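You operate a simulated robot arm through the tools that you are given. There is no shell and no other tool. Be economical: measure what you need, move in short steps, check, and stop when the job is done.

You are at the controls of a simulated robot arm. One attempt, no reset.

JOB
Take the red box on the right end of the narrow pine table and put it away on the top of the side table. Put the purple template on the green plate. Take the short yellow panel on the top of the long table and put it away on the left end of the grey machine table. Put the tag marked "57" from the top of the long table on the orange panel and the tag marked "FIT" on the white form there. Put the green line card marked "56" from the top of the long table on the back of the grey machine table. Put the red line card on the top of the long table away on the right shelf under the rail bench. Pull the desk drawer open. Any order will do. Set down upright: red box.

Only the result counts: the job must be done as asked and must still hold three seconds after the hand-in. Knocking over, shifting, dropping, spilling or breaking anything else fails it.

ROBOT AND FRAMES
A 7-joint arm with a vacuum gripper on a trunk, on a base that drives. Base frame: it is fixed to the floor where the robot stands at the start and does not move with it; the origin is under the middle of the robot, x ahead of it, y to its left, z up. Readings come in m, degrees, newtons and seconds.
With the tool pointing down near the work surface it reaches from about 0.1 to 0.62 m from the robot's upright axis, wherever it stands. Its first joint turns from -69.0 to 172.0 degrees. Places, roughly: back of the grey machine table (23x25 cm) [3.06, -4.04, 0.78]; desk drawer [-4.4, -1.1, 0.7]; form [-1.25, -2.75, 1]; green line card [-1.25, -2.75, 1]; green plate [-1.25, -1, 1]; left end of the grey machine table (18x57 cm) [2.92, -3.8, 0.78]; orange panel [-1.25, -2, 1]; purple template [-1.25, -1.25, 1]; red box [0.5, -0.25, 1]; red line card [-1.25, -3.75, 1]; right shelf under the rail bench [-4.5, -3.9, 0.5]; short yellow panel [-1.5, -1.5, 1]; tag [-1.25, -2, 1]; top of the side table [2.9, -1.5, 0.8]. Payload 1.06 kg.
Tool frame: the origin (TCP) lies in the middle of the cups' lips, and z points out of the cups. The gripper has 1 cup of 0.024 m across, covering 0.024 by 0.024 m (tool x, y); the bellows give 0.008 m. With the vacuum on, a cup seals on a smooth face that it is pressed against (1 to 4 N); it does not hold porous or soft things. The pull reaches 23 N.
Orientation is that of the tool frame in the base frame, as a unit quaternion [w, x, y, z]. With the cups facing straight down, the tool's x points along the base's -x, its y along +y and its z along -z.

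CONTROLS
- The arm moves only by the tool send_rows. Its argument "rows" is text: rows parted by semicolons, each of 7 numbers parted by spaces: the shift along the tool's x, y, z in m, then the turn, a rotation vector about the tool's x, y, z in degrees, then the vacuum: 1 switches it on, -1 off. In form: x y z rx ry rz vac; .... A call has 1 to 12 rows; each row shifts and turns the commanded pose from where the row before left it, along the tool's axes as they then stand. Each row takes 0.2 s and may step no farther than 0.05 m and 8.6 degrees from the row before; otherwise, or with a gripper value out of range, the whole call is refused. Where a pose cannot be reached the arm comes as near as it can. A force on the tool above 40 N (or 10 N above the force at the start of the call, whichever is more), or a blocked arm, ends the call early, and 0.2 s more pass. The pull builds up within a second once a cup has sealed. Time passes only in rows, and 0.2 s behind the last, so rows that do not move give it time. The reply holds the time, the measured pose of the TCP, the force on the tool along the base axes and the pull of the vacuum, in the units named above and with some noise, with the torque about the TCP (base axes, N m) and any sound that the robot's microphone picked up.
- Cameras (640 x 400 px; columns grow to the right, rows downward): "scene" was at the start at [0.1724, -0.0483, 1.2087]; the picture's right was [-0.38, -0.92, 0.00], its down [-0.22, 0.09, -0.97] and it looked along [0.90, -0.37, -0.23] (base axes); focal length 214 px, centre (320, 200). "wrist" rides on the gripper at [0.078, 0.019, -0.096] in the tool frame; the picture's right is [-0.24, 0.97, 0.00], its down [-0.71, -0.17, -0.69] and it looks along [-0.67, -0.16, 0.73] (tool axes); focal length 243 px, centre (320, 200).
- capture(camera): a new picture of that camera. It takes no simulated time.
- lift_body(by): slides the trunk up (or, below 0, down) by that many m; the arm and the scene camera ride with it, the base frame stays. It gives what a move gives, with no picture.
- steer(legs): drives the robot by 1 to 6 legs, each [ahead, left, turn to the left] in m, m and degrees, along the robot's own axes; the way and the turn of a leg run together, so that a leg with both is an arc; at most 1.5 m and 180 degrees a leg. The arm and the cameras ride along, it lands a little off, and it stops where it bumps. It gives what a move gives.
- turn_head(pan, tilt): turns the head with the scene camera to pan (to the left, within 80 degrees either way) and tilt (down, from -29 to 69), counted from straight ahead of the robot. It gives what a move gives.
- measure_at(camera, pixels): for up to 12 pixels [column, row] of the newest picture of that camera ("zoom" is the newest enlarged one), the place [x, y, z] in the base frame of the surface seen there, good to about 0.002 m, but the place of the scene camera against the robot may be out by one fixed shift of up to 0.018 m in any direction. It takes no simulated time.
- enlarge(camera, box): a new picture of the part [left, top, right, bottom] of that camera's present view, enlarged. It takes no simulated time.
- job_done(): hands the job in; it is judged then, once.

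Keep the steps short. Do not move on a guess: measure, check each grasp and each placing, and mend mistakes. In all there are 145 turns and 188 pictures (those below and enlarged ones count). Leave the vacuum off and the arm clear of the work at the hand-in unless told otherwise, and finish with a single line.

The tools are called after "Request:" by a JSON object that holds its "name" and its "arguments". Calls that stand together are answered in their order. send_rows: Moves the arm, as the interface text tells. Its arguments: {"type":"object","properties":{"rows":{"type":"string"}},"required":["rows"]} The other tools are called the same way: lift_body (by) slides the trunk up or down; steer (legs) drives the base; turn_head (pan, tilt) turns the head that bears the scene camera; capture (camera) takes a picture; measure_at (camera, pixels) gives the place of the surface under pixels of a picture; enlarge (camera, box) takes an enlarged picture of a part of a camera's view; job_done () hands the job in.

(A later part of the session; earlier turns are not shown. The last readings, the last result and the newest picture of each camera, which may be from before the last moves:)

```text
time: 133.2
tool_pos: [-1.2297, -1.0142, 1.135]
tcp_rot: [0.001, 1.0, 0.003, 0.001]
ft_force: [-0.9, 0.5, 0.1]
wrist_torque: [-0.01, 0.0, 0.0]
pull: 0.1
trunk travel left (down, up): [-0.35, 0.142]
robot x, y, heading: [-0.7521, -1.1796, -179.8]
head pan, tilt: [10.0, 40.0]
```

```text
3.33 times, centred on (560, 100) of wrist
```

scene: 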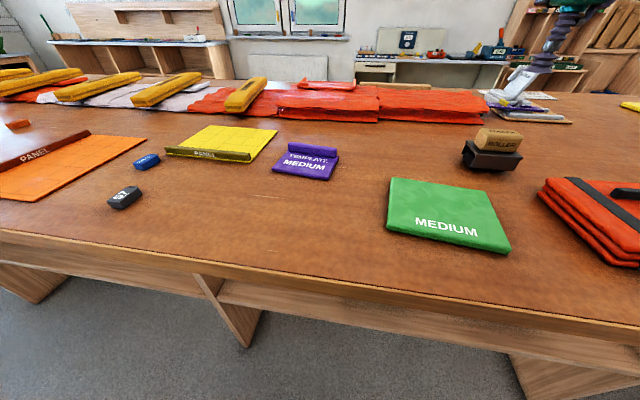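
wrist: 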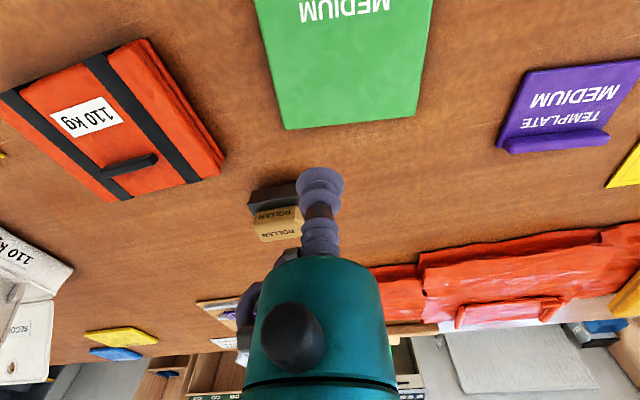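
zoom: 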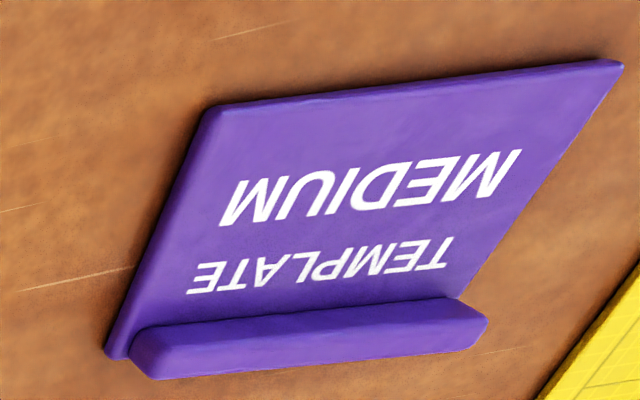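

The template's flat face is at z≈0.930 around (-1.335,-1.307), bar at its back. I move there and down to 3 cm above.

Request:
{"name": "send_rows", "arguments": {"rows": "-0.0148 0.0419 0 0 0 0 -1; -0.0148 0.0419 0 0 0 0 -1; -0.0148 0.0419 0 0 0 0 -1; -0.0148 0.0419 0 0 0 0 -1; -0.0148 0.0419 0 0 0 0 -1; -0.0148 0.0419 0 0 0 0 -1; -0.0148 0.0419 0 0 0 0 -1; 0 0 0.045 0 0 0 -1; 0 0 0.045 0 0 0 -1; 0 0 0.045 0 0 0 -1; 0 0 0.04 0 0 0 -1; 0 0 0 0 0 0 -1"}}

Request:
{"name": "capture", "arguments": {"camera": "wrist"}}

Request:
{"name": "capture", "arguments": {"camera": "scene"}}

```text
time: 135.8
tool_pos: [-1.2492, -1.3004, 0.9432]
tcp_rot: [0.0, 1.0, 0.003, -0.001]
ft_force: [-0.7, -0.4, 0.0]
wrist_torque: [0.01, 0.02, -0.01]
pull: 0.1
out of reach, approached as far as the arm can: row 5, 6, 7
trunk travel left (down, up): [-0.35, 0.142]
robot x, y, heading: [-0.7475, -1.1782, -179.5]
head pan, tilt: [10.0, 40.0]
```

```text
156 pictures are left
```

wrist: 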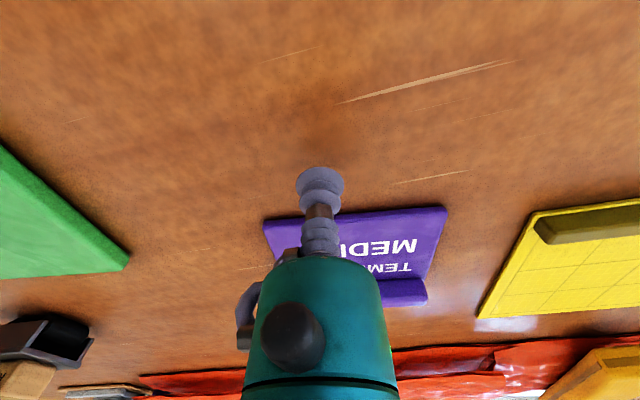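

```text
155 pictures are left
```

scene: 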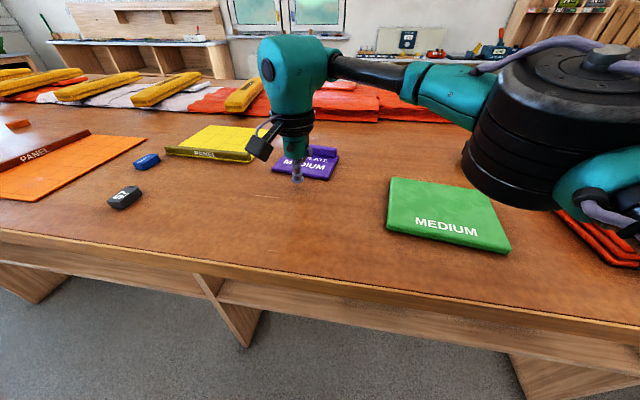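

At height the arm hit its reach limit; it stands at (-1.249,-1.300,0.943). I rise 1.5 cm and go the remaining 8.5 cm at this lower height.

Request:
{"name": "send_rows", "arguments": {"rows": "0 0 -0.015 0 0 0 -1; -0.04 0.003 0 0 0 0 -1; -0.045 0.004 0 0 0 0 -1; 0 0 0 0 0 0 -1"}}

Request:
{"name": "capture", "arguments": {"camera": "wrist"}}

```text
time: 136.8
tool_pos: [-1.3118, -1.2895, 0.954]
tcp_rot: [0.002, 1.0, 0.003, 0.0]
ft_force: [0.6, 0.0, 0.3]
wrist_torque: [-0.02, 0.0, 0.01]
pull: 0.0
out of reach, approached as far as the arm can: row 3
trunk travel left (down, up): [-0.35, 0.142]
robot x, y, heading: [-0.751, -1.1774, -179.7]
head pan, tilt: [10.0, 40.0]
```

```text
154 pictures are left
```

wrist: 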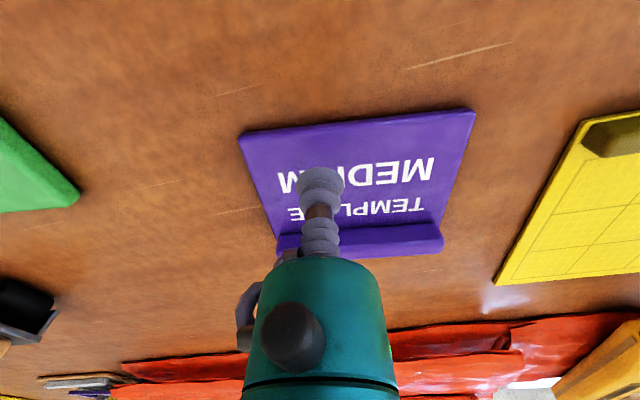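

I need to get about 8 cm closer. I raise the tool, then tilt the head down to check the base's clearance to the table.

Request:
{"name": "send_rows", "arguments": {"rows": "0.03 0 -0.03 0 0 0 -1; 0.03 0 -0.03 0 0 0 -1; 0 0 0 0 0 0 -1"}}

Request:
{"name": "turn_head", "arguments": {"pan": 10, "tilt": 69}}

Request:
{"name": "capture", "arguments": {"camera": "scene"}}

```text
time: 137.6
tool_pos: [-1.2527, -1.2875, 1.0168]
tcp_rot: [0.0, 1.0, 0.002, 0.0]
ft_force: [-0.3, 1.4, 0.4]
wrist_torque: [0.01, 0.0, -0.01]
pull: 0.1
trunk travel left (down, up): [-0.35, 0.142]
robot x, y, heading: [-0.7458, -1.1831, -179.6]
head pan, tilt: [10.0, 40.0]
```

```text
time: 138.6
tool_pos: [-1.2525, -1.2884, 1.017]
tcp_rot: [0.001, 1.0, 0.003, 0.0]
ft_force: [-0.6, 0.5, 0.6]
wrist_torque: [-0.01, 0.01, 0.01]
pull: 0.0
trunk travel left (down, up): [-0.35, 0.142]
robot x, y, heading: [-0.7481, -1.1789, -179.8]
head pan, tilt: [10.0, 68.8]
```

```text
153 pictures are left
```

scene: 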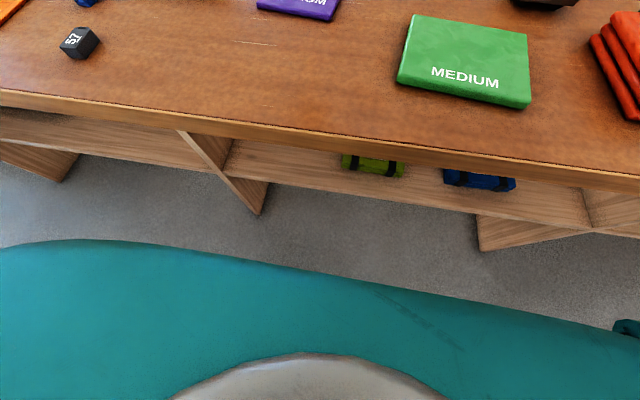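

Request:
{"name": "measure_at", "arguments": {"camera": "scene", "pixels": [[320, 270], [100, 243], [500, 300], [310, 360], [258, 212], [320, 140], [20, 250]]}}

```text
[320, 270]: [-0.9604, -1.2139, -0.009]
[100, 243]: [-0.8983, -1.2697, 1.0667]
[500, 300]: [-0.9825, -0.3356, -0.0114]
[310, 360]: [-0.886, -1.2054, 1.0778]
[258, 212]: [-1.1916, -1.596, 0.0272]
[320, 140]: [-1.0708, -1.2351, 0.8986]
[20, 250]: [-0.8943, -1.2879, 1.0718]
```

Floor is visible up to x=-0.96, so the base reaches at most 0.21 m ahead of the axis. I drive 0.09 ahead safely.

Request:
{"name": "steer", "arguments": {"legs": [[0.09, 0, 0]]}}

Request:
{"name": "turn_head", "arguments": {"pan": 10, "tilt": 40}}

Request:
{"name": "capture", "arguments": {"camera": "wrist"}}

```text
time: 139.7
tool_pos: [-1.3432, -1.2927, 1.0155]
tcp_rot: [0.001, 1.0, 0.004, 0.0]
ft_force: [0.3, 0.6, 0.5]
wrist_torque: [0.01, 0.0, 0.01]
pull: 0.1
trunk travel left (down, up): [-0.35, 0.142]
robot x, y, heading: [-0.84, -1.176, -179.4]
head pan, tilt: [10.0, 68.8]
```

```text
time: 140.6
tool_pos: [-1.3411, -1.2913, 1.0162]
tcp_rot: [0.001, 1.0, 0.004, 0.001]
ft_force: [-0.2, -0.8, -1.6]
wrist_torque: [-0.01, 0.0, 0.01]
pull: 0.1
trunk travel left (down, up): [-0.35, 0.142]
robot x, y, heading: [-0.84, -1.1791, -179.5]
head pan, tilt: [10.0, 40.0]
```

```text
152 pictures are left
```

wrist: 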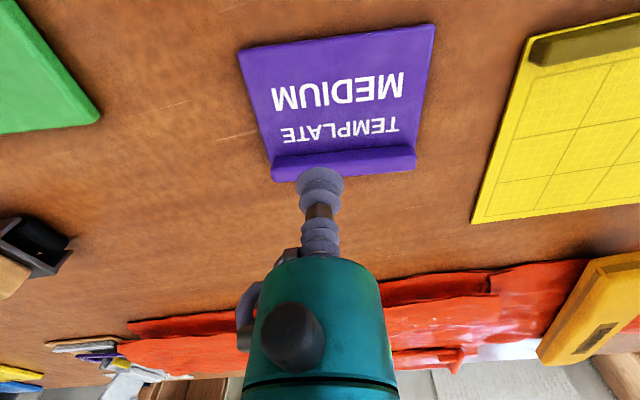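

Request:
{"name": "measure_at", "arguments": {"camera": "wrist", "pixels": [[240, 55], [432, 30], [272, 162], [415, 145], [340, 160], [335, 120], [275, 176], [412, 168]]}}

Request:
{"name": "capture", "arguments": {"camera": "scene"}}

```text
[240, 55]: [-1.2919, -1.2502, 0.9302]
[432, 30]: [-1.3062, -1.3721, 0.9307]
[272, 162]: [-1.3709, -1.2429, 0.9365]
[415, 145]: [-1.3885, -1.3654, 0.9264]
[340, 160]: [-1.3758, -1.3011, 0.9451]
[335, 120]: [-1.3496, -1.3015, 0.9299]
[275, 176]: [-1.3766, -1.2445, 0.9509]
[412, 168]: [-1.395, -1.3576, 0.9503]
```

```text
151 pictures are left
```

scene: 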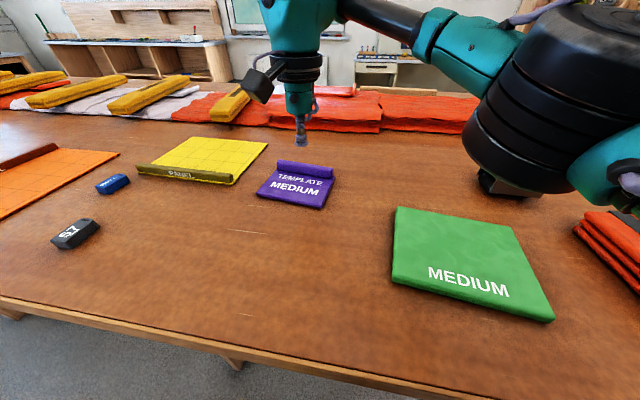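

I grip the flat part at (-1.332,-1.307): small shift, then down with the vacuum on.

Request:
{"name": "send_rows", "arguments": {"rows": "0.009 0.015 0 0 0 0 1; 0 0 0.04 0 0 0 1; 0 0 0.03 0 0 0 1; 0 0 0.01 0 0 0 1; 0 0 0.005 0 0 0 1; 0 0 0.003 0 0 0 1; 0 0 0 0 0 0 1; 0 0 0 0 0 0 1; 0 0 0 0 0 0 1; 0 0 0 0 0 0 1"}}

```text
time: 142.8
tool_pos: [-1.3328, -1.3055, 0.9294]
tcp_rot: [0.0, 1.0, 0.004, 0.0]
ft_force: [0.3, -1.8, 3.5]
wrist_torque: [0.02, -0.02, -0.01]
pull: 23.4
trunk travel left (down, up): [-0.35, 0.142]
robot x, y, heading: [-0.8461, -1.1794, -179.3]
head pan, tilt: [10.0, 40.0]
```

Sealed. I lift 6 cm and measure the plate's corners in the scene picture taken just before.

Request:
{"name": "send_rows", "arguments": {"rows": "0 0 -0.01 0 0 0 1; 0 0 -0.03 0 0 0 1; 0 0 -0.03 0 0 0 1; 0 0 0 0 0 0 1"}}

Request:
{"name": "measure_at", "arguments": {"camera": "scene", "pixels": [[400, 210], [513, 232], [548, 310], [396, 266], [262, 191], [325, 203], [150, 250]]}}

Request:
{"name": "capture", "arguments": {"camera": "wrist"}}

Request:
{"name": "capture", "arguments": {"camera": "scene"}}

```text
time: 143.8
tool_pos: [-1.3342, -1.3052, 0.9961]
tcp_rot: [0.0, 1.0, 0.005, -0.001]
ft_force: [-0.2, -0.1, -1.3]
wrist_torque: [-0.04, -0.02, -0.02]
pull: 22.5
trunk travel left (down, up): [-0.35, 0.142]
robot x, y, heading: [-0.8381, -1.1834, -179.3]
head pan, tilt: [10.0, 40.0]
```

```text
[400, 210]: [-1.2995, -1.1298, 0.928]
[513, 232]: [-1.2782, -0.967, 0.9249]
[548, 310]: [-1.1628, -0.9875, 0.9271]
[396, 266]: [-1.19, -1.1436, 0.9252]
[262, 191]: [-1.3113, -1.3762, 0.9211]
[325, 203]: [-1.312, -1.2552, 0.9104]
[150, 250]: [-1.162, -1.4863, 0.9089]
```

```text
150 pictures are left
```

wrist: 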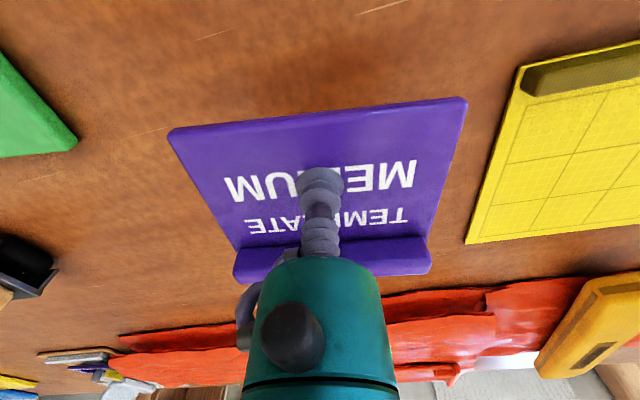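

```text
149 pictures are left
```

scene: 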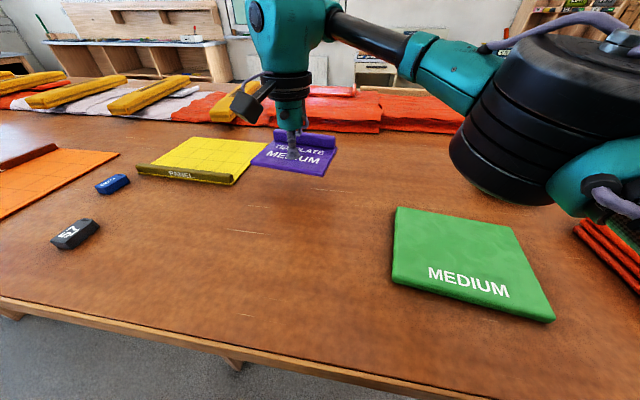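

I check the elbow's height above the things on the right before moving over there.

Request:
{"name": "measure_at", "arguments": {"camera": "scene", "pixels": [[510, 195], [530, 120], [470, 165], [570, 190], [600, 240], [440, 60], [620, 200]]}}

Request:
{"name": "measure_at", "arguments": {"camera": "wrist", "pixels": [[175, 135], [462, 102], [235, 270], [428, 265], [30, 95], [75, 143], [5, 155]]}}

```text
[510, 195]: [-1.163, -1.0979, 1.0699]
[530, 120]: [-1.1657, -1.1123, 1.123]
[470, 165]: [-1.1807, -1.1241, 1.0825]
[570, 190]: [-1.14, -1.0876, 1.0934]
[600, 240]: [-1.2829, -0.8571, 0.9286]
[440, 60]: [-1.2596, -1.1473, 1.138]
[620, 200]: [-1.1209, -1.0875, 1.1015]
```

```text
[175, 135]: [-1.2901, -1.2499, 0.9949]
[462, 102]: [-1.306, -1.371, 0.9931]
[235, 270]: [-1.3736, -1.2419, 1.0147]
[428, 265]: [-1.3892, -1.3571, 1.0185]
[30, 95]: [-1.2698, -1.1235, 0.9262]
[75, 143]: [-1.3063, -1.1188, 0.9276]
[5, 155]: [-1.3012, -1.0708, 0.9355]
```

The elbow's underside is at 1.07, well above everything. I carry the template over the plate: base shift (+0.115,+0.259).

Request:
{"name": "send_rows", "arguments": {"rows": "0.0192 -0.0432 0 0 0 0 1; 0.0192 -0.0432 0 0 0 0 1; 0.0192 -0.0432 0 0 0 0 1; 0.0192 -0.0432 0 0 0 0 1; 0.0192 -0.0432 0 0 0 0 1; 0.0192 -0.0432 0 0 0 0 1; 0 0 0 0 0 0 1; 0 0 0.02 0 0 0 1; 0 0 0 0 0 0 1"}}

Request:
{"name": "capture", "arguments": {"camera": "wrist"}}

Request:
{"name": "capture", "arguments": {"camera": "scene"}}

```text
time: 145.8
tool_pos: [-1.2188, -1.0467, 0.9749]
tcp_rot: [0.001, 1.0, 0.005, 0.0]
ft_force: [0.0, -1.5, -1.1]
wrist_torque: [-0.03, -0.02, 0.01]
pull: 22.7
trunk travel left (down, up): [-0.35, 0.142]
robot x, y, heading: [-0.8415, -1.1788, -179.4]
head pan, tilt: [10.0, 40.0]
```

```text
148 pictures are left
```

wrist: 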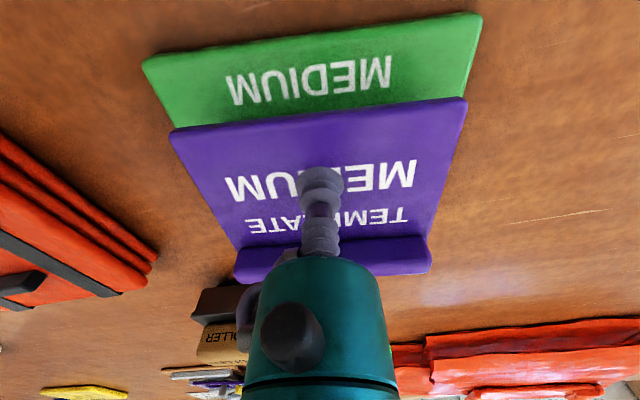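

```text
147 pictures are left
```

scene: 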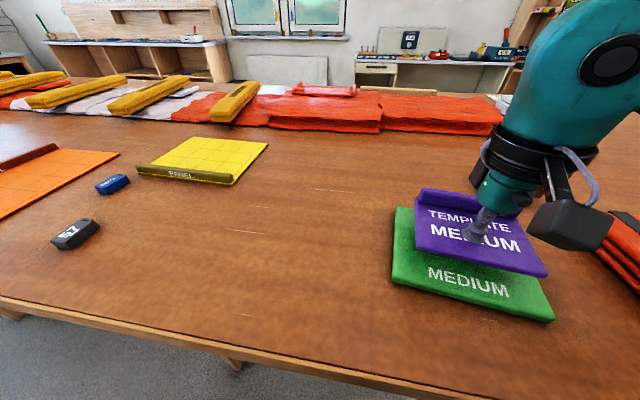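

I check the plate's front corners and the template's corners.

Request:
{"name": "measure_at", "arguments": {"camera": "wrist", "pixels": [[148, 66], [476, 18], [180, 115], [175, 138], [462, 104], [238, 270], [426, 264]]}}

```text
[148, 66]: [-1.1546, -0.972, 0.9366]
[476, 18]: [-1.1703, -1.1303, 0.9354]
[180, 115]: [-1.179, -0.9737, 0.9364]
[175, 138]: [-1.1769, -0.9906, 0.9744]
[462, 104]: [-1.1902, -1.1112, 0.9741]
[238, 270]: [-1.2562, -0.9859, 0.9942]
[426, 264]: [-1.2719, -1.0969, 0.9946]
```

Well centred. I lower onto the plate.

Request:
{"name": "send_rows", "arguments": {"rows": "0.004 0 0.015 0 0 0 1; 0 0 0.01 0 0 0 1; 0 0 0.003 0 0 0 1; 0 0 0.002 0 0 0 1; 0 0 0 0 0 0 1; 0 0 0.002 0 0 0 1; 0 0 0 0 0 0 1"}}

```text
time: 147.4
tool_pos: [-1.2154, -1.0453, 0.9455]
tcp_rot: [0.0, 1.0, 0.005, 0.0]
ft_force: [0.3, 0.1, 6.2]
wrist_torque: [0.02, -0.01, -0.03]
pull: 23.1
trunk travel left (down, up): [-0.35, 0.142]
robot x, y, heading: [-0.8375, -1.1817, -179.0]
head pan, tilt: [10.0, 40.0]
```

It bears. Release and rise.

Request:
{"name": "send_rows", "arguments": {"rows": "0 0 -0.003 0 0 0 -1; 0 0 0 0 0 0 -1; 0 0 0 0 0 0 -1; 0 0 0 0 0 0 -1; 0 0 -0.01 0 0 0 -1; 0 0 -0.04 0 0 0 -1; 0 0 -0.045 0 0 0 -1; 0 0 0 0 0 0 -1"}}

Request:
{"name": "capture", "arguments": {"camera": "scene"}}

```text
time: 149.2
tool_pos: [-1.2175, -1.0465, 1.045]
tcp_rot: [0.002, 1.0, 0.004, -0.001]
ft_force: [0.0, -0.9, 0.5]
wrist_torque: [0.04, -0.04, 0.03]
pull: 0.0
trunk travel left (down, up): [-0.35, 0.142]
robot x, y, heading: [-0.8397, -1.1791, -179.5]
head pan, tilt: [10.0, 40.0]
```

```text
146 pictures are left
```

scene: 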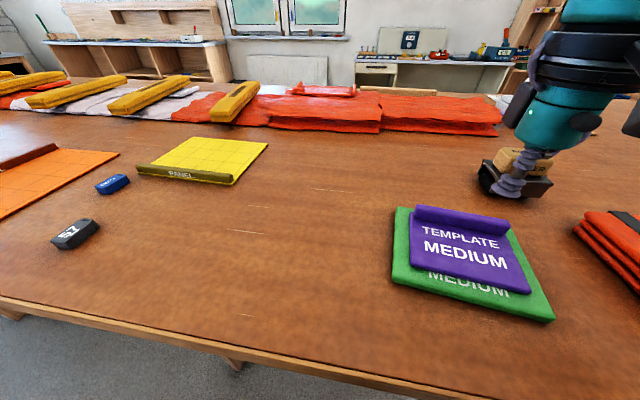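

The template lies on the plate. Next the tags: I strafe left 0.7 m, backing off 4 cm for margin, and look.

Request:
{"name": "steer", "arguments": {"legs": [[-0.05, 0.7, -0.5]]}}

Request:
{"name": "capture", "arguments": {"camera": "scene"}}

Request:
{"name": "capture", "arguments": {"camera": "wrist"}}

```text
time: 155.7
tool_pos: [-1.1615, -1.7355, 1.0458]
tcp_rot: [0.0, 1.0, 0.0, 0.0]
ft_force: [-0.2, 0.3, -0.3]
wrist_torque: [-0.02, -0.02, -0.04]
pull: 0.1
trunk travel left (down, up): [-0.35, 0.142]
robot x, y, heading: [-0.7893, -1.8711, -179.8]
head pan, tilt: [10.0, 40.0]
```

```text
145 pictures are left
```

scene: 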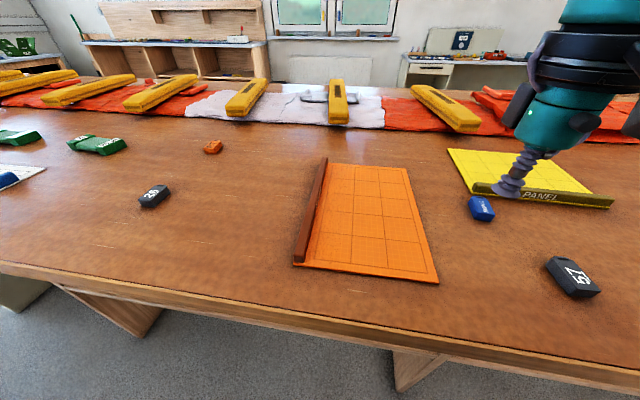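

```text
144 pictures are left
```

wrist: 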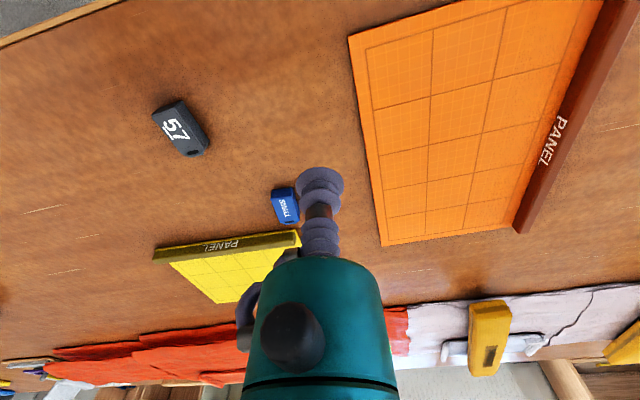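

I enlarge the tags to read them.

Request:
{"name": "enlarge", "arguments": {"camera": "wrist", "box": [140, 80, 300, 240]}}

Request:
{"name": "measure_at", "arguments": {"camera": "zoom", "pixels": [[160, 170], [100, 165], [220, 260], [200, 180], [180, 300]]}}

Request:
{"name": "measure_at", "arguments": {"camera": "wrist", "pixels": [[180, 130], [157, 113], [180, 104], [205, 145], [183, 155], [350, 38], [385, 245], [510, 222], [600, 20], [450, 120], [286, 205]]}}

Request:
{"name": "enlarge", "arguments": {"camera": "scene", "box": [0, 110, 240, 260]}}

```text
2.50 times, centred on (220, 160) of wrist
```

zoom: 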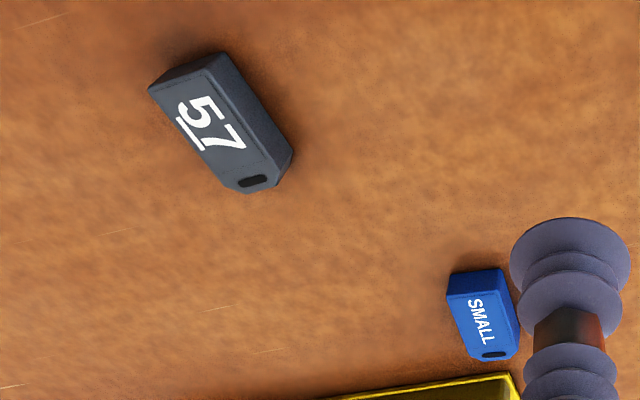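

```text
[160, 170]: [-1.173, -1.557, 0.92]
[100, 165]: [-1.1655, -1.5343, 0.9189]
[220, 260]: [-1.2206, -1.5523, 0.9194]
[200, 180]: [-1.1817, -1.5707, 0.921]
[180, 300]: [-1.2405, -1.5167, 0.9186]
```

```text
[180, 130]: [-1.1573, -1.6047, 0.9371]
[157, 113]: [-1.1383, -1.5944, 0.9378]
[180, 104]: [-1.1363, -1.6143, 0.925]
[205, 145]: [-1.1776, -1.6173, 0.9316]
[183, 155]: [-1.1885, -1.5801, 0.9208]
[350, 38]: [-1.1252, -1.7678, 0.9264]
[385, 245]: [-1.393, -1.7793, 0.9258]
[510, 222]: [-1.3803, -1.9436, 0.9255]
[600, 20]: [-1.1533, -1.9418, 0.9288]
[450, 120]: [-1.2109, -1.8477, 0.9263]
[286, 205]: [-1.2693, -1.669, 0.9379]
```

```text
2.67 times, centred on (120, 185) of scene
```

zoom: 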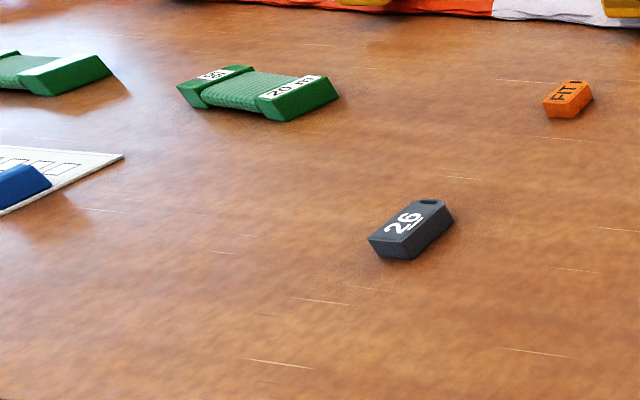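

Black "57" tag at about (-1.156,-1.603,0.937); orange "FIT" tag at scene (212,147). I move above "57".

Request:
{"name": "send_rows", "arguments": {"rows": "0.002 -0.045 0 0 0 0 -1; 0.002 -0.045 0 0 0 0 -1; 0.002 -0.043 0 0 0 0 -1; 0 0 0.04 0 0 0 -1; 0 0 0.02 0 0 0 -1; 0 0 0 0 0 0 -1"}}

Request:
{"name": "enlarge", "arguments": {"camera": "wrist", "box": [220, 80, 420, 240]}}

```text
time: 157.1
tool_pos: [-1.1552, -1.6001, 0.9837]
tcp_rot: [0.001, 1.0, 0.001, -0.001]
ft_force: [-0.5, -0.1, -0.4]
wrist_torque: [-0.03, 0.0, -0.01]
pull: 0.1
trunk travel left (down, up): [-0.35, 0.142]
robot x, y, heading: [-0.7862, -1.8747, -179.7]
head pan, tilt: [10.0, 40.0]
```

```text
2.50 times, centred on (320, 160) of wrist
```

zoom: 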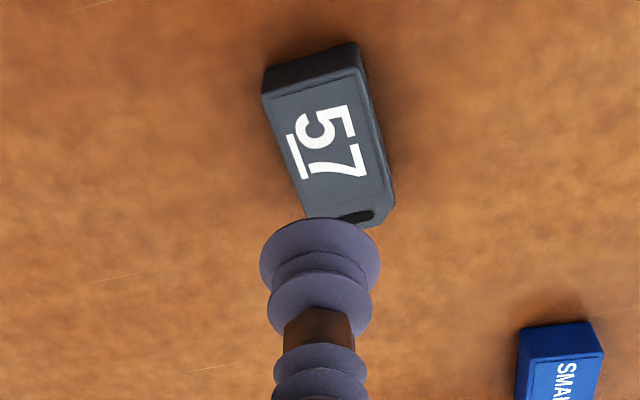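

Request:
{"name": "measure_at", "arguments": {"camera": "zoom", "pixels": [[268, 96], [355, 74], [388, 190], [305, 212], [330, 140], [320, 120]]}}

```text
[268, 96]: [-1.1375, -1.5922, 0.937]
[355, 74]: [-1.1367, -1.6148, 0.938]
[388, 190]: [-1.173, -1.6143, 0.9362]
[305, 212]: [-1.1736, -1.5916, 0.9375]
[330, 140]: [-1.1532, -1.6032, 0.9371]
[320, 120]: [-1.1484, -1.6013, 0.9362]
```

The top is about 2.6 cm wide, centre y=-1.603; hole at the back. I grip at (-1.151,-1.603).

Request:
{"name": "send_rows", "arguments": {"rows": "0.004 0.003 0 0 0 0 1; 0 0 0.03 0 0 0 1; 0 0 0.012 0 0 0 1; 0 0 0.005 0 0 0 1; 0 0 0.003 0 0 0 1; 0 0 0 0 0 0 1; 0 0 0 0 0 0 1; 0 0 0 0 0 0 1; 0 0 0 0 0 0 1"}}

```text
time: 159.1
tool_pos: [-1.1508, -1.6053, 0.9344]
tcp_rot: [0.001, 1.0, 0.001, 0.0]
ft_force: [-0.1, -0.5, 1.1]
wrist_torque: [0.03, -0.01, 0.0]
pull: 0.1
trunk travel left (down, up): [-0.35, 0.142]
robot x, y, heading: [-0.7829, -1.8748, -179.9]
head pan, tilt: [10.0, 40.0]
```

No seal yet; the cup is 2 mm off to one side. I lift slightly, correct, and press again.

Request:
{"name": "send_rows", "arguments": {"rows": "0 0 -0.006 0 0 0 1; 0.001 -0.0025 0 0 0 0 1; 0 0 0.004 0 0 0 1; 0 0 0.003 0 0 0 1; 0 0 0.002 0 0 0 1; 0 0 0 0 0 0 1; 0 0 0 0 0 0 1; 0 0 0 0 0 0 1; 0 0 0 0 0 0 1"}}

```text
time: 161.1
tool_pos: [-1.1503, -1.6024, 0.9315]
tcp_rot: [0.0, 1.0, 0.001, 0.0]
ft_force: [-0.6, -1.5, 10.2]
wrist_torque: [-0.03, 0.06, 0.02]
pull: 22.4
trunk travel left (down, up): [-0.35, 0.142]
robot x, y, heading: [-0.7849, -1.8714, -179.9]
head pan, tilt: [10.0, 40.0]
```

Sealed. I lift and carry the tag over the orange panel at (-1.22,-1.85).

Request:
{"name": "send_rows", "arguments": {"rows": "0 0 -0.02 0 0 0 1; 0 0 -0.04 0 0 0 1; -0.0117 0.0413 0 0 0 0 1; -0.0117 0.0413 0 0 0 0 1; -0.0117 0.0413 0 0 0 0 1; -0.0117 0.0413 0 0 0 0 1; -0.0117 0.0413 0 0 0 0 1; -0.0117 0.0413 0 0 0 0 1; 0 0 0 0 0 0 1; 0 0 0 0 0 0 1"}}

Request:
{"name": "capture", "arguments": {"camera": "wrist"}}

```text
time: 163.3
tool_pos: [-1.2229, -1.8514, 0.9941]
tcp_rot: [0.001, 1.0, 0.0, 0.0]
ft_force: [-0.4, 0.5, 0.7]
wrist_torque: [0.02, 0.05, 0.0]
pull: 0.1
trunk travel left (down, up): [-0.35, 0.142]
robot x, y, heading: [-0.7863, -1.8761, -179.9]
head pan, tilt: [10.0, 40.0]
```

```text
140 pictures are left
```

wrist: 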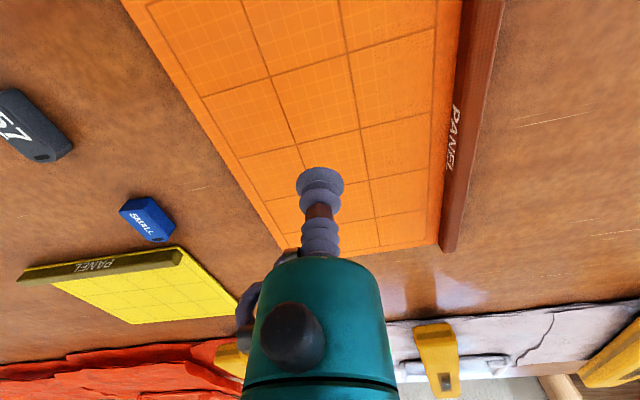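

The tag stayed behind (seal lost). I go back above it and measure it anew.

Request:
{"name": "send_rows", "arguments": {"rows": "0.0117 -0.0413 0 0 0 0 -1; 0.0117 -0.0413 0 0 0 0 -1; 0.0117 -0.0413 0 0 0 0 -1; 0.0117 -0.0413 0 0 0 0 -1; 0.0117 -0.0413 0 0 0 0 -1; -0.02 -0.04 0 0 0 0 -1; 0 0 0 0 0 0 -1"}}

Request:
{"name": "enlarge", "arguments": {"camera": "wrist", "box": [240, 20, 400, 120]}}

```text
time: 164.9
tool_pos: [-1.1841, -1.6064, 0.9915]
tcp_rot: [0.001, 1.0, 0.001, -0.001]
ft_force: [-0.2, 1.1, -0.2]
wrist_torque: [0.0, 0.04, 0.02]
pull: 0.0
trunk travel left (down, up): [-0.35, 0.142]
robot x, y, heading: [-0.7834, -1.8728, -179.9]
head pan, tilt: [10.0, 40.0]
```

```text
4.00 times, centred on (320, 70) of wrist
```

zoom: 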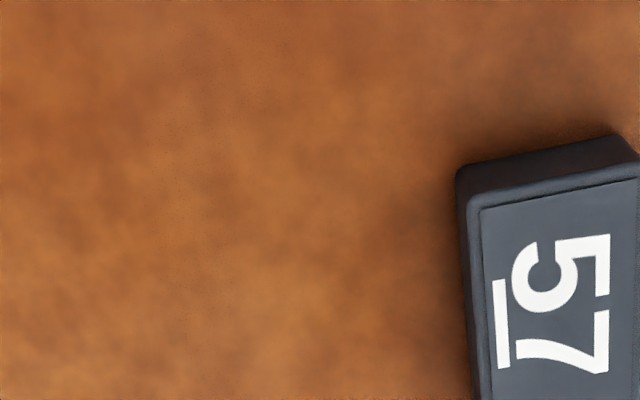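

The tag was dropped a bit aside. I take a wider view.

Request:
{"name": "enlarge", "arguments": {"camera": "wrist", "box": [300, 20, 460, 120]}}

Request:
{"name": "measure_at", "arguments": {"camera": "zoom", "pixels": [[220, 175], [385, 140], [240, 205], [400, 178], [300, 300], [340, 240], [260, 390], [430, 370]]}}

```text
4.00 times, centred on (380, 70) of wrist
```

zoom: 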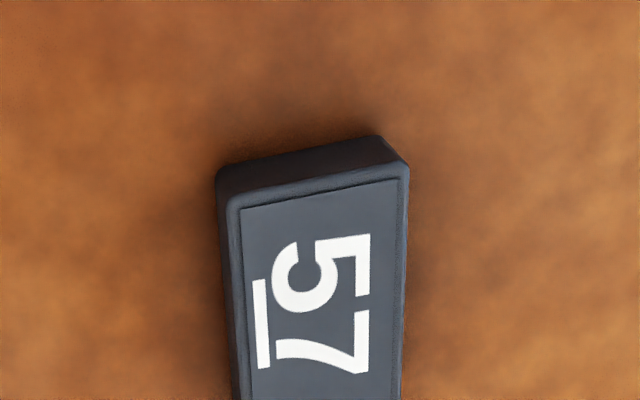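

```text
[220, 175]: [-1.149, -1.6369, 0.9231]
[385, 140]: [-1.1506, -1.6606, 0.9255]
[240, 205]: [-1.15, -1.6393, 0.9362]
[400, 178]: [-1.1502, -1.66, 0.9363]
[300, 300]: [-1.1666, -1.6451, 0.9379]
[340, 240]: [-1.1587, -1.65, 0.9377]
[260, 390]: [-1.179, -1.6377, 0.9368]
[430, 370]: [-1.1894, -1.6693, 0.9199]
```

The tag's flat top is only about 2.5 cm wide, so I must centre well. I hover close over it offset in x to see it sharply.

Request:
{"name": "send_rows", "arguments": {"rows": "-0.01 0.043 0.02 0 0 0 -1; 0 0 0 0 0 0 -1"}}

Request:
{"name": "enlarge", "arguments": {"camera": "wrist", "box": [240, 40, 400, 140]}}

```text
time: 165.5
tool_pos: [-1.1917, -1.6506, 0.9724]
tcp_rot: [0.001, 1.0, 0.001, -0.001]
ft_force: [-0.4, -1.0, -0.5]
wrist_torque: [0.01, 0.0, -0.03]
pull: 0.1
trunk travel left (down, up): [-0.35, 0.142]
robot x, y, heading: [-0.787, -1.8731, -180.0]
head pan, tilt: [10.0, 40.0]
```

```text
4.00 times, centred on (320, 90) of wrist
```

zoom: 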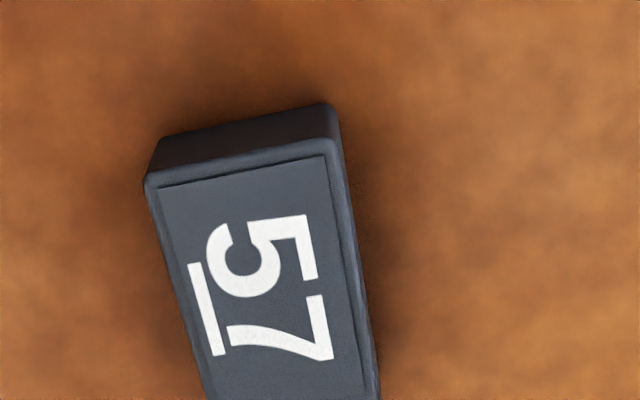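

Request:
{"name": "measure_at", "arguments": {"camera": "zoom", "pixels": [[158, 188], [322, 158], [150, 180], [334, 145], [193, 330], [357, 310], [345, 240], [170, 235], [210, 385], [362, 385]]}}

Request:
{"name": "enlarge", "arguments": {"camera": "wrist", "box": [240, 100, 400, 200]}}

```text
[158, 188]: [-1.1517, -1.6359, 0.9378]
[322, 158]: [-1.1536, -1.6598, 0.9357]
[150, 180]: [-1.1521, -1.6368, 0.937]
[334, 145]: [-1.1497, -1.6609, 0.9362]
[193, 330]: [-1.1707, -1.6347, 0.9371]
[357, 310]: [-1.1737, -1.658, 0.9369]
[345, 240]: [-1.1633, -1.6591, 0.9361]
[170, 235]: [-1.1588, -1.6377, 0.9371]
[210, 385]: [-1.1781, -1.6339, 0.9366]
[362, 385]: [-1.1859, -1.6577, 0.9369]
```

```text
4.00 times, centred on (320, 150) of wrist
```

zoom: 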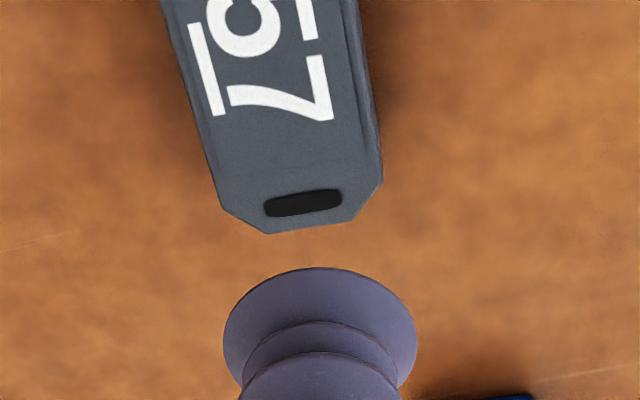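

I compare the pixel directly under the cup (zoom (322,194) by geometry) with the tag's edges in the same picture.

Request:
{"name": "measure_at", "arguments": {"camera": "zoom", "pixels": [[322, 194], [322, 190], [318, 194], [303, 203], [200, 80], [370, 80], [210, 150], [378, 150], [190, 40], [362, 40], [285, 100], [275, 50]]}}

```text
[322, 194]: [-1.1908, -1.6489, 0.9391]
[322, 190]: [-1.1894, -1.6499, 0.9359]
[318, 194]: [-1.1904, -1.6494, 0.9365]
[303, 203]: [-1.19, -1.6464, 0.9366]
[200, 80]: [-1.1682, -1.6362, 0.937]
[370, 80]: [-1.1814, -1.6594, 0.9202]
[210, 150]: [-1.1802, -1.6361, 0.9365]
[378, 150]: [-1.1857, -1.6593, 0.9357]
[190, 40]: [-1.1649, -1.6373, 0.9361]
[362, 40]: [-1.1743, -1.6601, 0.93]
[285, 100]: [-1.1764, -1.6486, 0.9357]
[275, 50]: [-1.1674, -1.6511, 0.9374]
```

The shift from the cup to the tag's centre is +23 mm in x and +1.4 mm in y. I go there, press, and wait.

Request:
{"name": "send_rows", "arguments": {"rows": "0.023 -0.0014 0 0 0 0 1; 0 0 0.025 0 0 0 1; 0 0 0.009 0 0 0 1; 0 0 0.004 0 0 0 1; 0 0 0.001 0 0 0 1; 0 0 0 0 0 0 1; 0 0 0 0 0 0 1; 0 0 0 0 0 0 1; 0 0 0 0 0 0 1"}}

```text
time: 167.5
tool_pos: [-1.1691, -1.6461, 0.9331]
tcp_rot: [0.0, 1.0, 0.001, 0.001]
ft_force: [-1.7, -0.1, 9.5]
wrist_torque: [-0.06, 0.0, 0.02]
pull: 23.2
trunk travel left (down, up): [-0.35, 0.142]
robot x, y, heading: [-0.7861, -1.8729, -179.8]
head pan, tilt: [10.0, 40.0]
```

Sealed. I lift slowly and check the pull.

Request:
{"name": "send_rows", "arguments": {"rows": "0 0 -0.004 0 0 0 1; 0 0 0 0 0 0 1; 0 0 -0.01 0 0 0 1; 0 0 -0.02 0 0 0 1; 0 0 0 0 0 0 1; 0 0 0 0 0 0 1"}}

Request:
{"name": "enlarge", "arguments": {"camera": "wrist", "box": [220, 80, 420, 240]}}

```text
time: 168.9
tool_pos: [-1.1699, -1.6454, 0.9646]
tcp_rot: [0.001, 1.0, 0.001, 0.0]
ft_force: [0.4, 0.7, -0.3]
wrist_torque: [0.01, -0.01, -0.03]
pull: 22.3
trunk travel left (down, up): [-0.35, 0.142]
robot x, y, heading: [-0.7862, -1.876, -179.8]
head pan, tilt: [10.0, 40.0]
```

```text
2.50 times, centred on (320, 160) of wrist
```

zoom: 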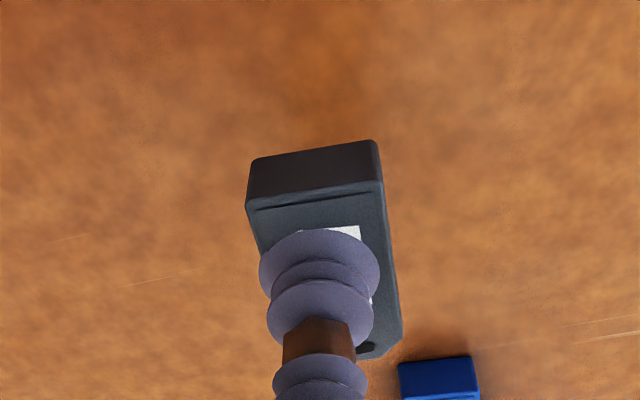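

Held. I carry it gently over to the panel.

Request:
{"name": "send_rows", "arguments": {"rows": "0 0 -0.01 0 0 0 1; -0.005 0.01 0 0 0 0 1; -0.005 0.0195 0 0 0 0 1; -0.005 0.0195 0 0 0 0 1; -0.005 0.0195 0 0 0 0 1; -0.005 0.0195 0 0 0 0 1; -0.005 0.0195 0 0 0 0 1; -0.005 0.0195 0 0 0 0 1; -0.005 0.0195 0 0 0 0 1; -0.005 0.0195 0 0 0 0 1; -0.005 0.0195 0 0 0 0 1; 0 0.01 0 0 0 0 1"}}

Request:
{"name": "capture", "arguments": {"camera": "wrist"}}

```text
time: 171.5
tool_pos: [-1.2208, -1.841, 0.9758]
tcp_rot: [0.001, 1.0, 0.001, 0.0]
ft_force: [-0.3, 0.0, 0.5]
wrist_torque: [0.03, 0.02, -0.01]
pull: 23.3
trunk travel left (down, up): [-0.35, 0.142]
robot x, y, heading: [-0.7857, -1.8741, -179.9]
head pan, tilt: [10.0, 40.0]
```

```text
134 pictures are left
```

wrist: 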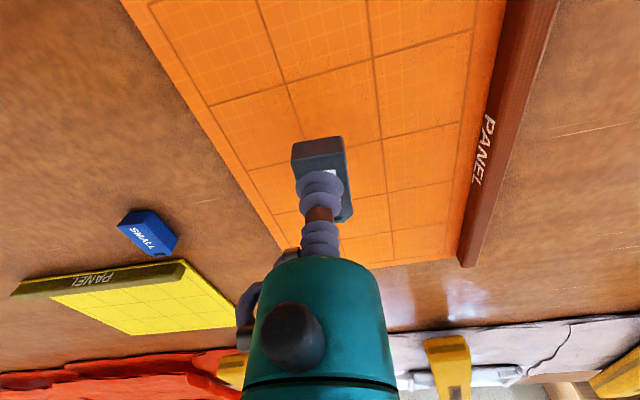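

Over the panel. I lower it (panel z≈0.926, tag 1.7 cm thick).

Request:
{"name": "send_rows", "arguments": {"rows": "0 0 0.015 0 0 0 1; 0 0 0.012 0 0 0 1; 0 0 0.004 0 0 0 1; 0 0 0.002 0 0 0 1; 0 0 0 0 0 0 1; 0 0 0.002 0 0 0 1; 0 0 0 0 0 0 1"}}

```text
time: 173.1
tool_pos: [-1.2189, -1.8406, 0.9416]
tcp_rot: [0.001, 1.0, 0.001, 0.0]
ft_force: [0.6, -0.4, -0.2]
wrist_torque: [0.0, -0.01, -0.01]
pull: 23.2
trunk travel left (down, up): [-0.35, 0.142]
robot x, y, heading: [-0.7805, -1.8754, -179.9]
head pan, tilt: [10.0, 40.0]
```

Request:
{"name": "send_rows", "arguments": {"rows": "0 0 0.002 0 0 0 1; 0 0 0 0 0 0 1; 0 0 0.0015 0 0 0 1; 0 0 0 0 0 0 1"}}

```text
time: 174.1
tool_pos: [-1.2187, -1.8408, 0.9384]
tcp_rot: [0.002, 1.0, 0.001, -0.001]
ft_force: [-1.9, -0.5, 5.3]
wrist_torque: [-0.08, -0.04, 0.01]
pull: 22.8
trunk travel left (down, up): [-0.35, 0.142]
robot x, y, heading: [-0.7867, -1.875, -179.8]
head pan, tilt: [10.0, 40.0]
```

It bears (5 N). Release, rise, look.

Request:
{"name": "send_rows", "arguments": {"rows": "0 0 -0.003 0 0 0 -1; 0 0 0 0 0 0 -1; 0 0 0 0 0 0 -1; 0 0 0 0 0 0 -1; 0 0 -0.01 0 0 0 -1; 0 0 -0.04 0 0 0 -1; 0 0 -0.04 0 0 0 -1; 0 0 0 0 0 0 -1"}}

Request:
{"name": "capture", "arguments": {"camera": "scene"}}

```text
time: 175.9
tool_pos: [-1.2167, -1.842, 1.0341]
tcp_rot: [0.001, 1.0, 0.001, -0.001]
ft_force: [-0.8, 1.0, 0.1]
wrist_torque: [-0.01, 0.0, -0.03]
pull: 0.1
trunk travel left (down, up): [-0.35, 0.142]
robot x, y, heading: [-0.7898, -1.87, -179.8]
head pan, tilt: [10.0, 40.0]
```

```text
133 pictures are left
```

scene: 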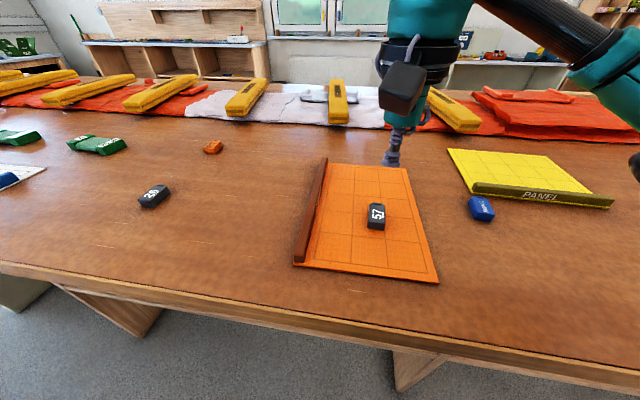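

"57" lies on the orange panel. Next the orange "FIT" tag: I measure it and strafe left 0.5 m.

Request:
{"name": "measure_at", "arguments": {"camera": "scene", "pixels": [[212, 147], [20, 175], [155, 190], [97, 146], [17, 139]]}}

Request:
{"name": "steer", "arguments": {"legs": [[-0.02, 0.5, 0]]}}

Request:
{"name": "capture", "arguments": {"camera": "scene"}}

Request:
{"name": "capture", "arguments": {"camera": "wrist"}}

```text
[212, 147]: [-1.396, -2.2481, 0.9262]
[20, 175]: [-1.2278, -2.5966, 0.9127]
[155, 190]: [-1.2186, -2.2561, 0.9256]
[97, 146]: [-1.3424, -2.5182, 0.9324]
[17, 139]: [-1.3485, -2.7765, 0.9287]
```

```text
time: 180.8
tool_pos: [-1.1925, -2.3528, 1.0334]
tcp_rot: [0.001, 1.0, 0.01, 0.0]
ft_force: [1.0, 0.4, 0.0]
wrist_torque: [0.02, 0.02, 0.02]
pull: 0.1
trunk travel left (down, up): [-0.35, 0.142]
robot x, y, heading: [-0.759, -2.376, -178.7]
head pan, tilt: [10.0, 40.0]
```

```text
132 pictures are left
```

scene: 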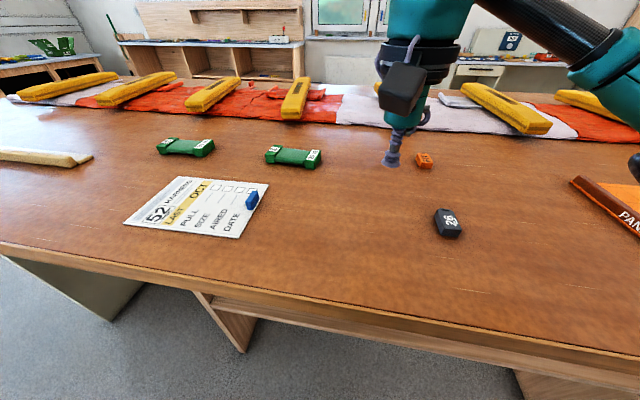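

```text
131 pictures are left
```

wrist: 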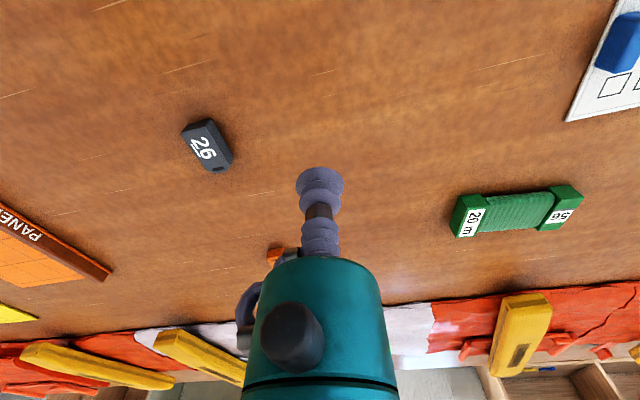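

FIT lies near (-1.39,-2.24). I drive 0.08 ahead, move the tool to x≈-1.33 beside the tag, and look closely.

Request:
{"name": "steer", "arguments": {"legs": [[0.08, 0, -1.2]]}}

Request:
{"name": "send_rows", "arguments": {"rows": "-0.04 -0.03 0 0 0 0 -1; -0.04 -0.03 0.01 0 0 0 -1; -0.03 -0.035 0.01 0 0 0 -1; -0.01 -0.02 0 0 0 0 -1; 0 0 0 0 0 0 -1"}}

Request:
{"name": "capture", "arguments": {"camera": "wrist"}}

Request:
{"name": "capture", "arguments": {"camera": "scene"}}

```text
time: 181.9
tool_pos: [-1.2753, -2.3457, 1.0337]
tcp_rot: [0.0, 1.0, -0.001, 0.0]
ft_force: [0.0, 0.2, 0.1]
wrist_torque: [0.0, -0.03, -0.01]
pull: 0.2
trunk travel left (down, up): [-0.35, 0.142]
robot x, y, heading: [-0.8421, -2.3824, -179.9]
head pan, tilt: [10.0, 40.0]
```

```text
refused: row 2 steps farther than a row can; nothing moved
```

```text
130 pictures are left
```

wrist: 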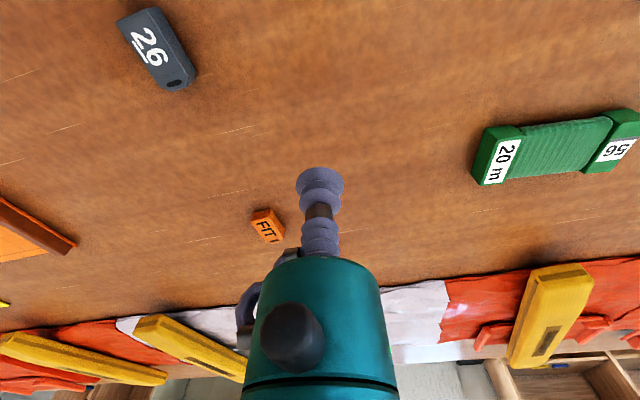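

```text
129 pictures are left
```

scene: 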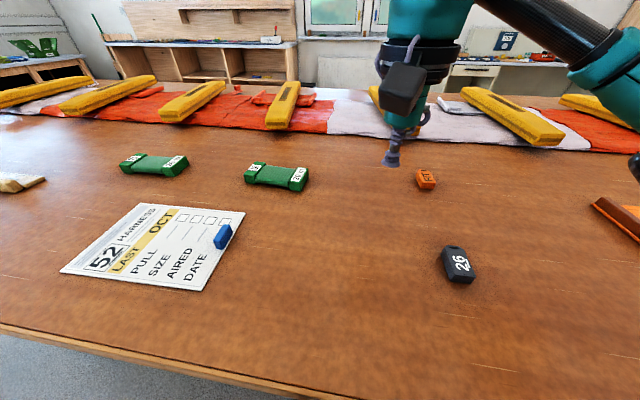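

I measure the FIT tag.

Request:
{"name": "measure_at", "arguments": {"camera": "wrist", "pixels": [[267, 226], [255, 215], [275, 212], [262, 241], [282, 236]]}}

Request:
{"name": "send_rows", "arguments": {"rows": "-0.035 -0.028 0.02 0 0 0 -1; -0.035 -0.028 0.01 0 0 0 -1; -0.035 -0.025 0.01 0 0 0 -1; -0.025 -0.015 0 0 0 0 -1; 0 0 0 0 0 0 -1"}}

Request:
{"name": "capture", "arguments": {"camera": "wrist"}}

```text
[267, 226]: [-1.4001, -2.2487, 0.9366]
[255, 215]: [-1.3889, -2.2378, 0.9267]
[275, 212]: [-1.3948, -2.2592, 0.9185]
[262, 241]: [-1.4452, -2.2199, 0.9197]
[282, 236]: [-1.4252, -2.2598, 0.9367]
```

```text
time: 183.1
tool_pos: [-1.4017, -2.2498, 0.9964]
tcp_rot: [-0.001, 1.0, -0.001, -0.001]
ft_force: [0.3, -0.2, -0.1]
wrist_torque: [-0.02, 0.01, -0.03]
pull: 0.1
trunk travel left (down, up): [-0.35, 0.142]
robot x, y, heading: [-0.8406, -2.3776, -179.9]
head pan, tilt: [10.0, 40.0]
```

```text
128 pictures are left
```

wrist: 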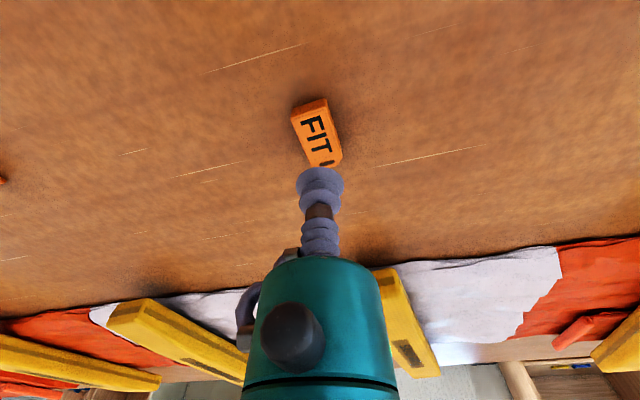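

Request:
{"name": "enlarge", "arguments": {"camera": "wrist", "box": [260, 80, 380, 180]}}

Request:
{"name": "measure_at", "arguments": {"camera": "zoom", "pixels": [[320, 200], [300, 180], [340, 220]]}}

```text
4.00 times, centred on (320, 130) of wrist
```

zoom: 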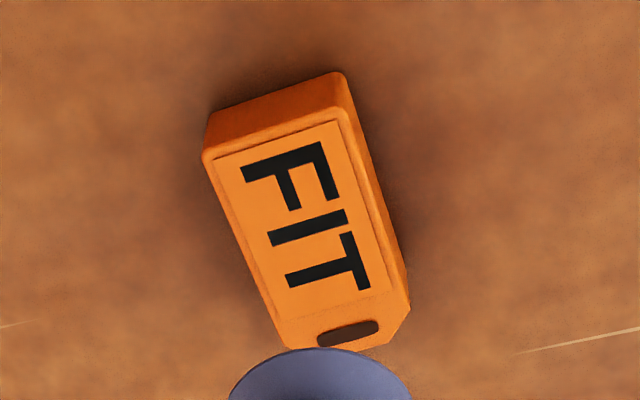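

```text
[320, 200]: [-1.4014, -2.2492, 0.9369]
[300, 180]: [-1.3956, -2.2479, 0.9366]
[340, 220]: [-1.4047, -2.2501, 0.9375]
```

The point under the cup is about zoom (322,200); the tag's flat centre is (303,213), so I shift tool x -1.6 mm, y -3.8 mm, then press down.

Request:
{"name": "send_rows", "arguments": {"rows": "-0.0016 -0.0038 0 0 0 0 1; 0 0 0.04 0 0 0 1; 0 0 0.017 0 0 0 1; 0 0 0.005 0 0 0 1; 0 0 0.002 0 0 0 1; 0 0 0 0 0 0 1; 0 0 0 0 0 0 1; 0 0 0 0 0 0 1; 0 0 0 0 0 0 1"}}

```text
time: 185.1
tool_pos: [-1.4032, -2.2451, 0.9283]
tcp_rot: [0.0, 1.0, 0.0, -0.001]
ft_force: [-1.7, -1.8, 15.0]
wrist_torque: [-0.01, -0.01, -0.03]
pull: 23.1
trunk travel left (down, up): [-0.35, 0.142]
robot x, y, heading: [-0.8397, -2.3797, -180.2]
head pan, tilt: [10.0, 40.0]
```

Sealed (15 N, a bit much). I relieve and lift slowly.

Request:
{"name": "send_rows", "arguments": {"rows": "0 0 -0.006 0 0 0 1; 0 0 0 0 0 0 1; 0 0 -0.01 0 0 0 1; 0 0 -0.02 0 0 0 1; 0 0 -0.02 0 0 0 1; 0 0 0 0 0 0 1; 0 0 0 0 0 0 1"}}

Request:
{"name": "measure_at", "arguments": {"camera": "scene", "pixels": [[65, 270], [132, 204], [244, 213], [198, 289], [222, 236], [215, 245], [165, 215], [150, 260], [155, 165], [275, 176]]}}

Request:
{"name": "enlarge", "arguments": {"camera": "scene", "box": [50, 130, 330, 305]}}

```text
time: 186.7
tool_pos: [-1.4068, -2.2456, 0.9861]
tcp_rot: [0.001, 1.0, -0.001, -0.001]
ft_force: [0.1, -0.3, -0.8]
wrist_torque: [0.02, 0.01, -0.01]
pull: 22.5
trunk travel left (down, up): [-0.35, 0.142]
robot x, y, heading: [-0.8387, -2.3801, -180.0]
head pan, tilt: [10.0, 40.0]
```

```text
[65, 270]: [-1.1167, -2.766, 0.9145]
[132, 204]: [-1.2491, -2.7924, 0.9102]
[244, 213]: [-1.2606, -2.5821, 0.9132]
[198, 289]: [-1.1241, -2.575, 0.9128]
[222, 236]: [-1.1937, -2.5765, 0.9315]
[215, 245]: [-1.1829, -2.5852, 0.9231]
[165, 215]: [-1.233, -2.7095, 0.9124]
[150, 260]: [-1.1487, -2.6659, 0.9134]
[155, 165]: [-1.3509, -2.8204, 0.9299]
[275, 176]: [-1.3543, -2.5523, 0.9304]
```

```text
2.29 times, centred on (190, 218) of scene
```

zoom: 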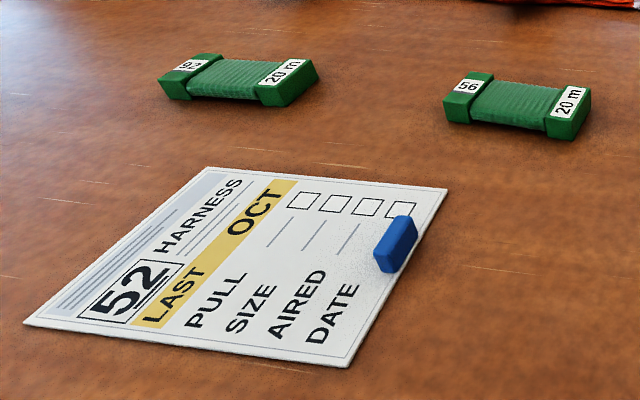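

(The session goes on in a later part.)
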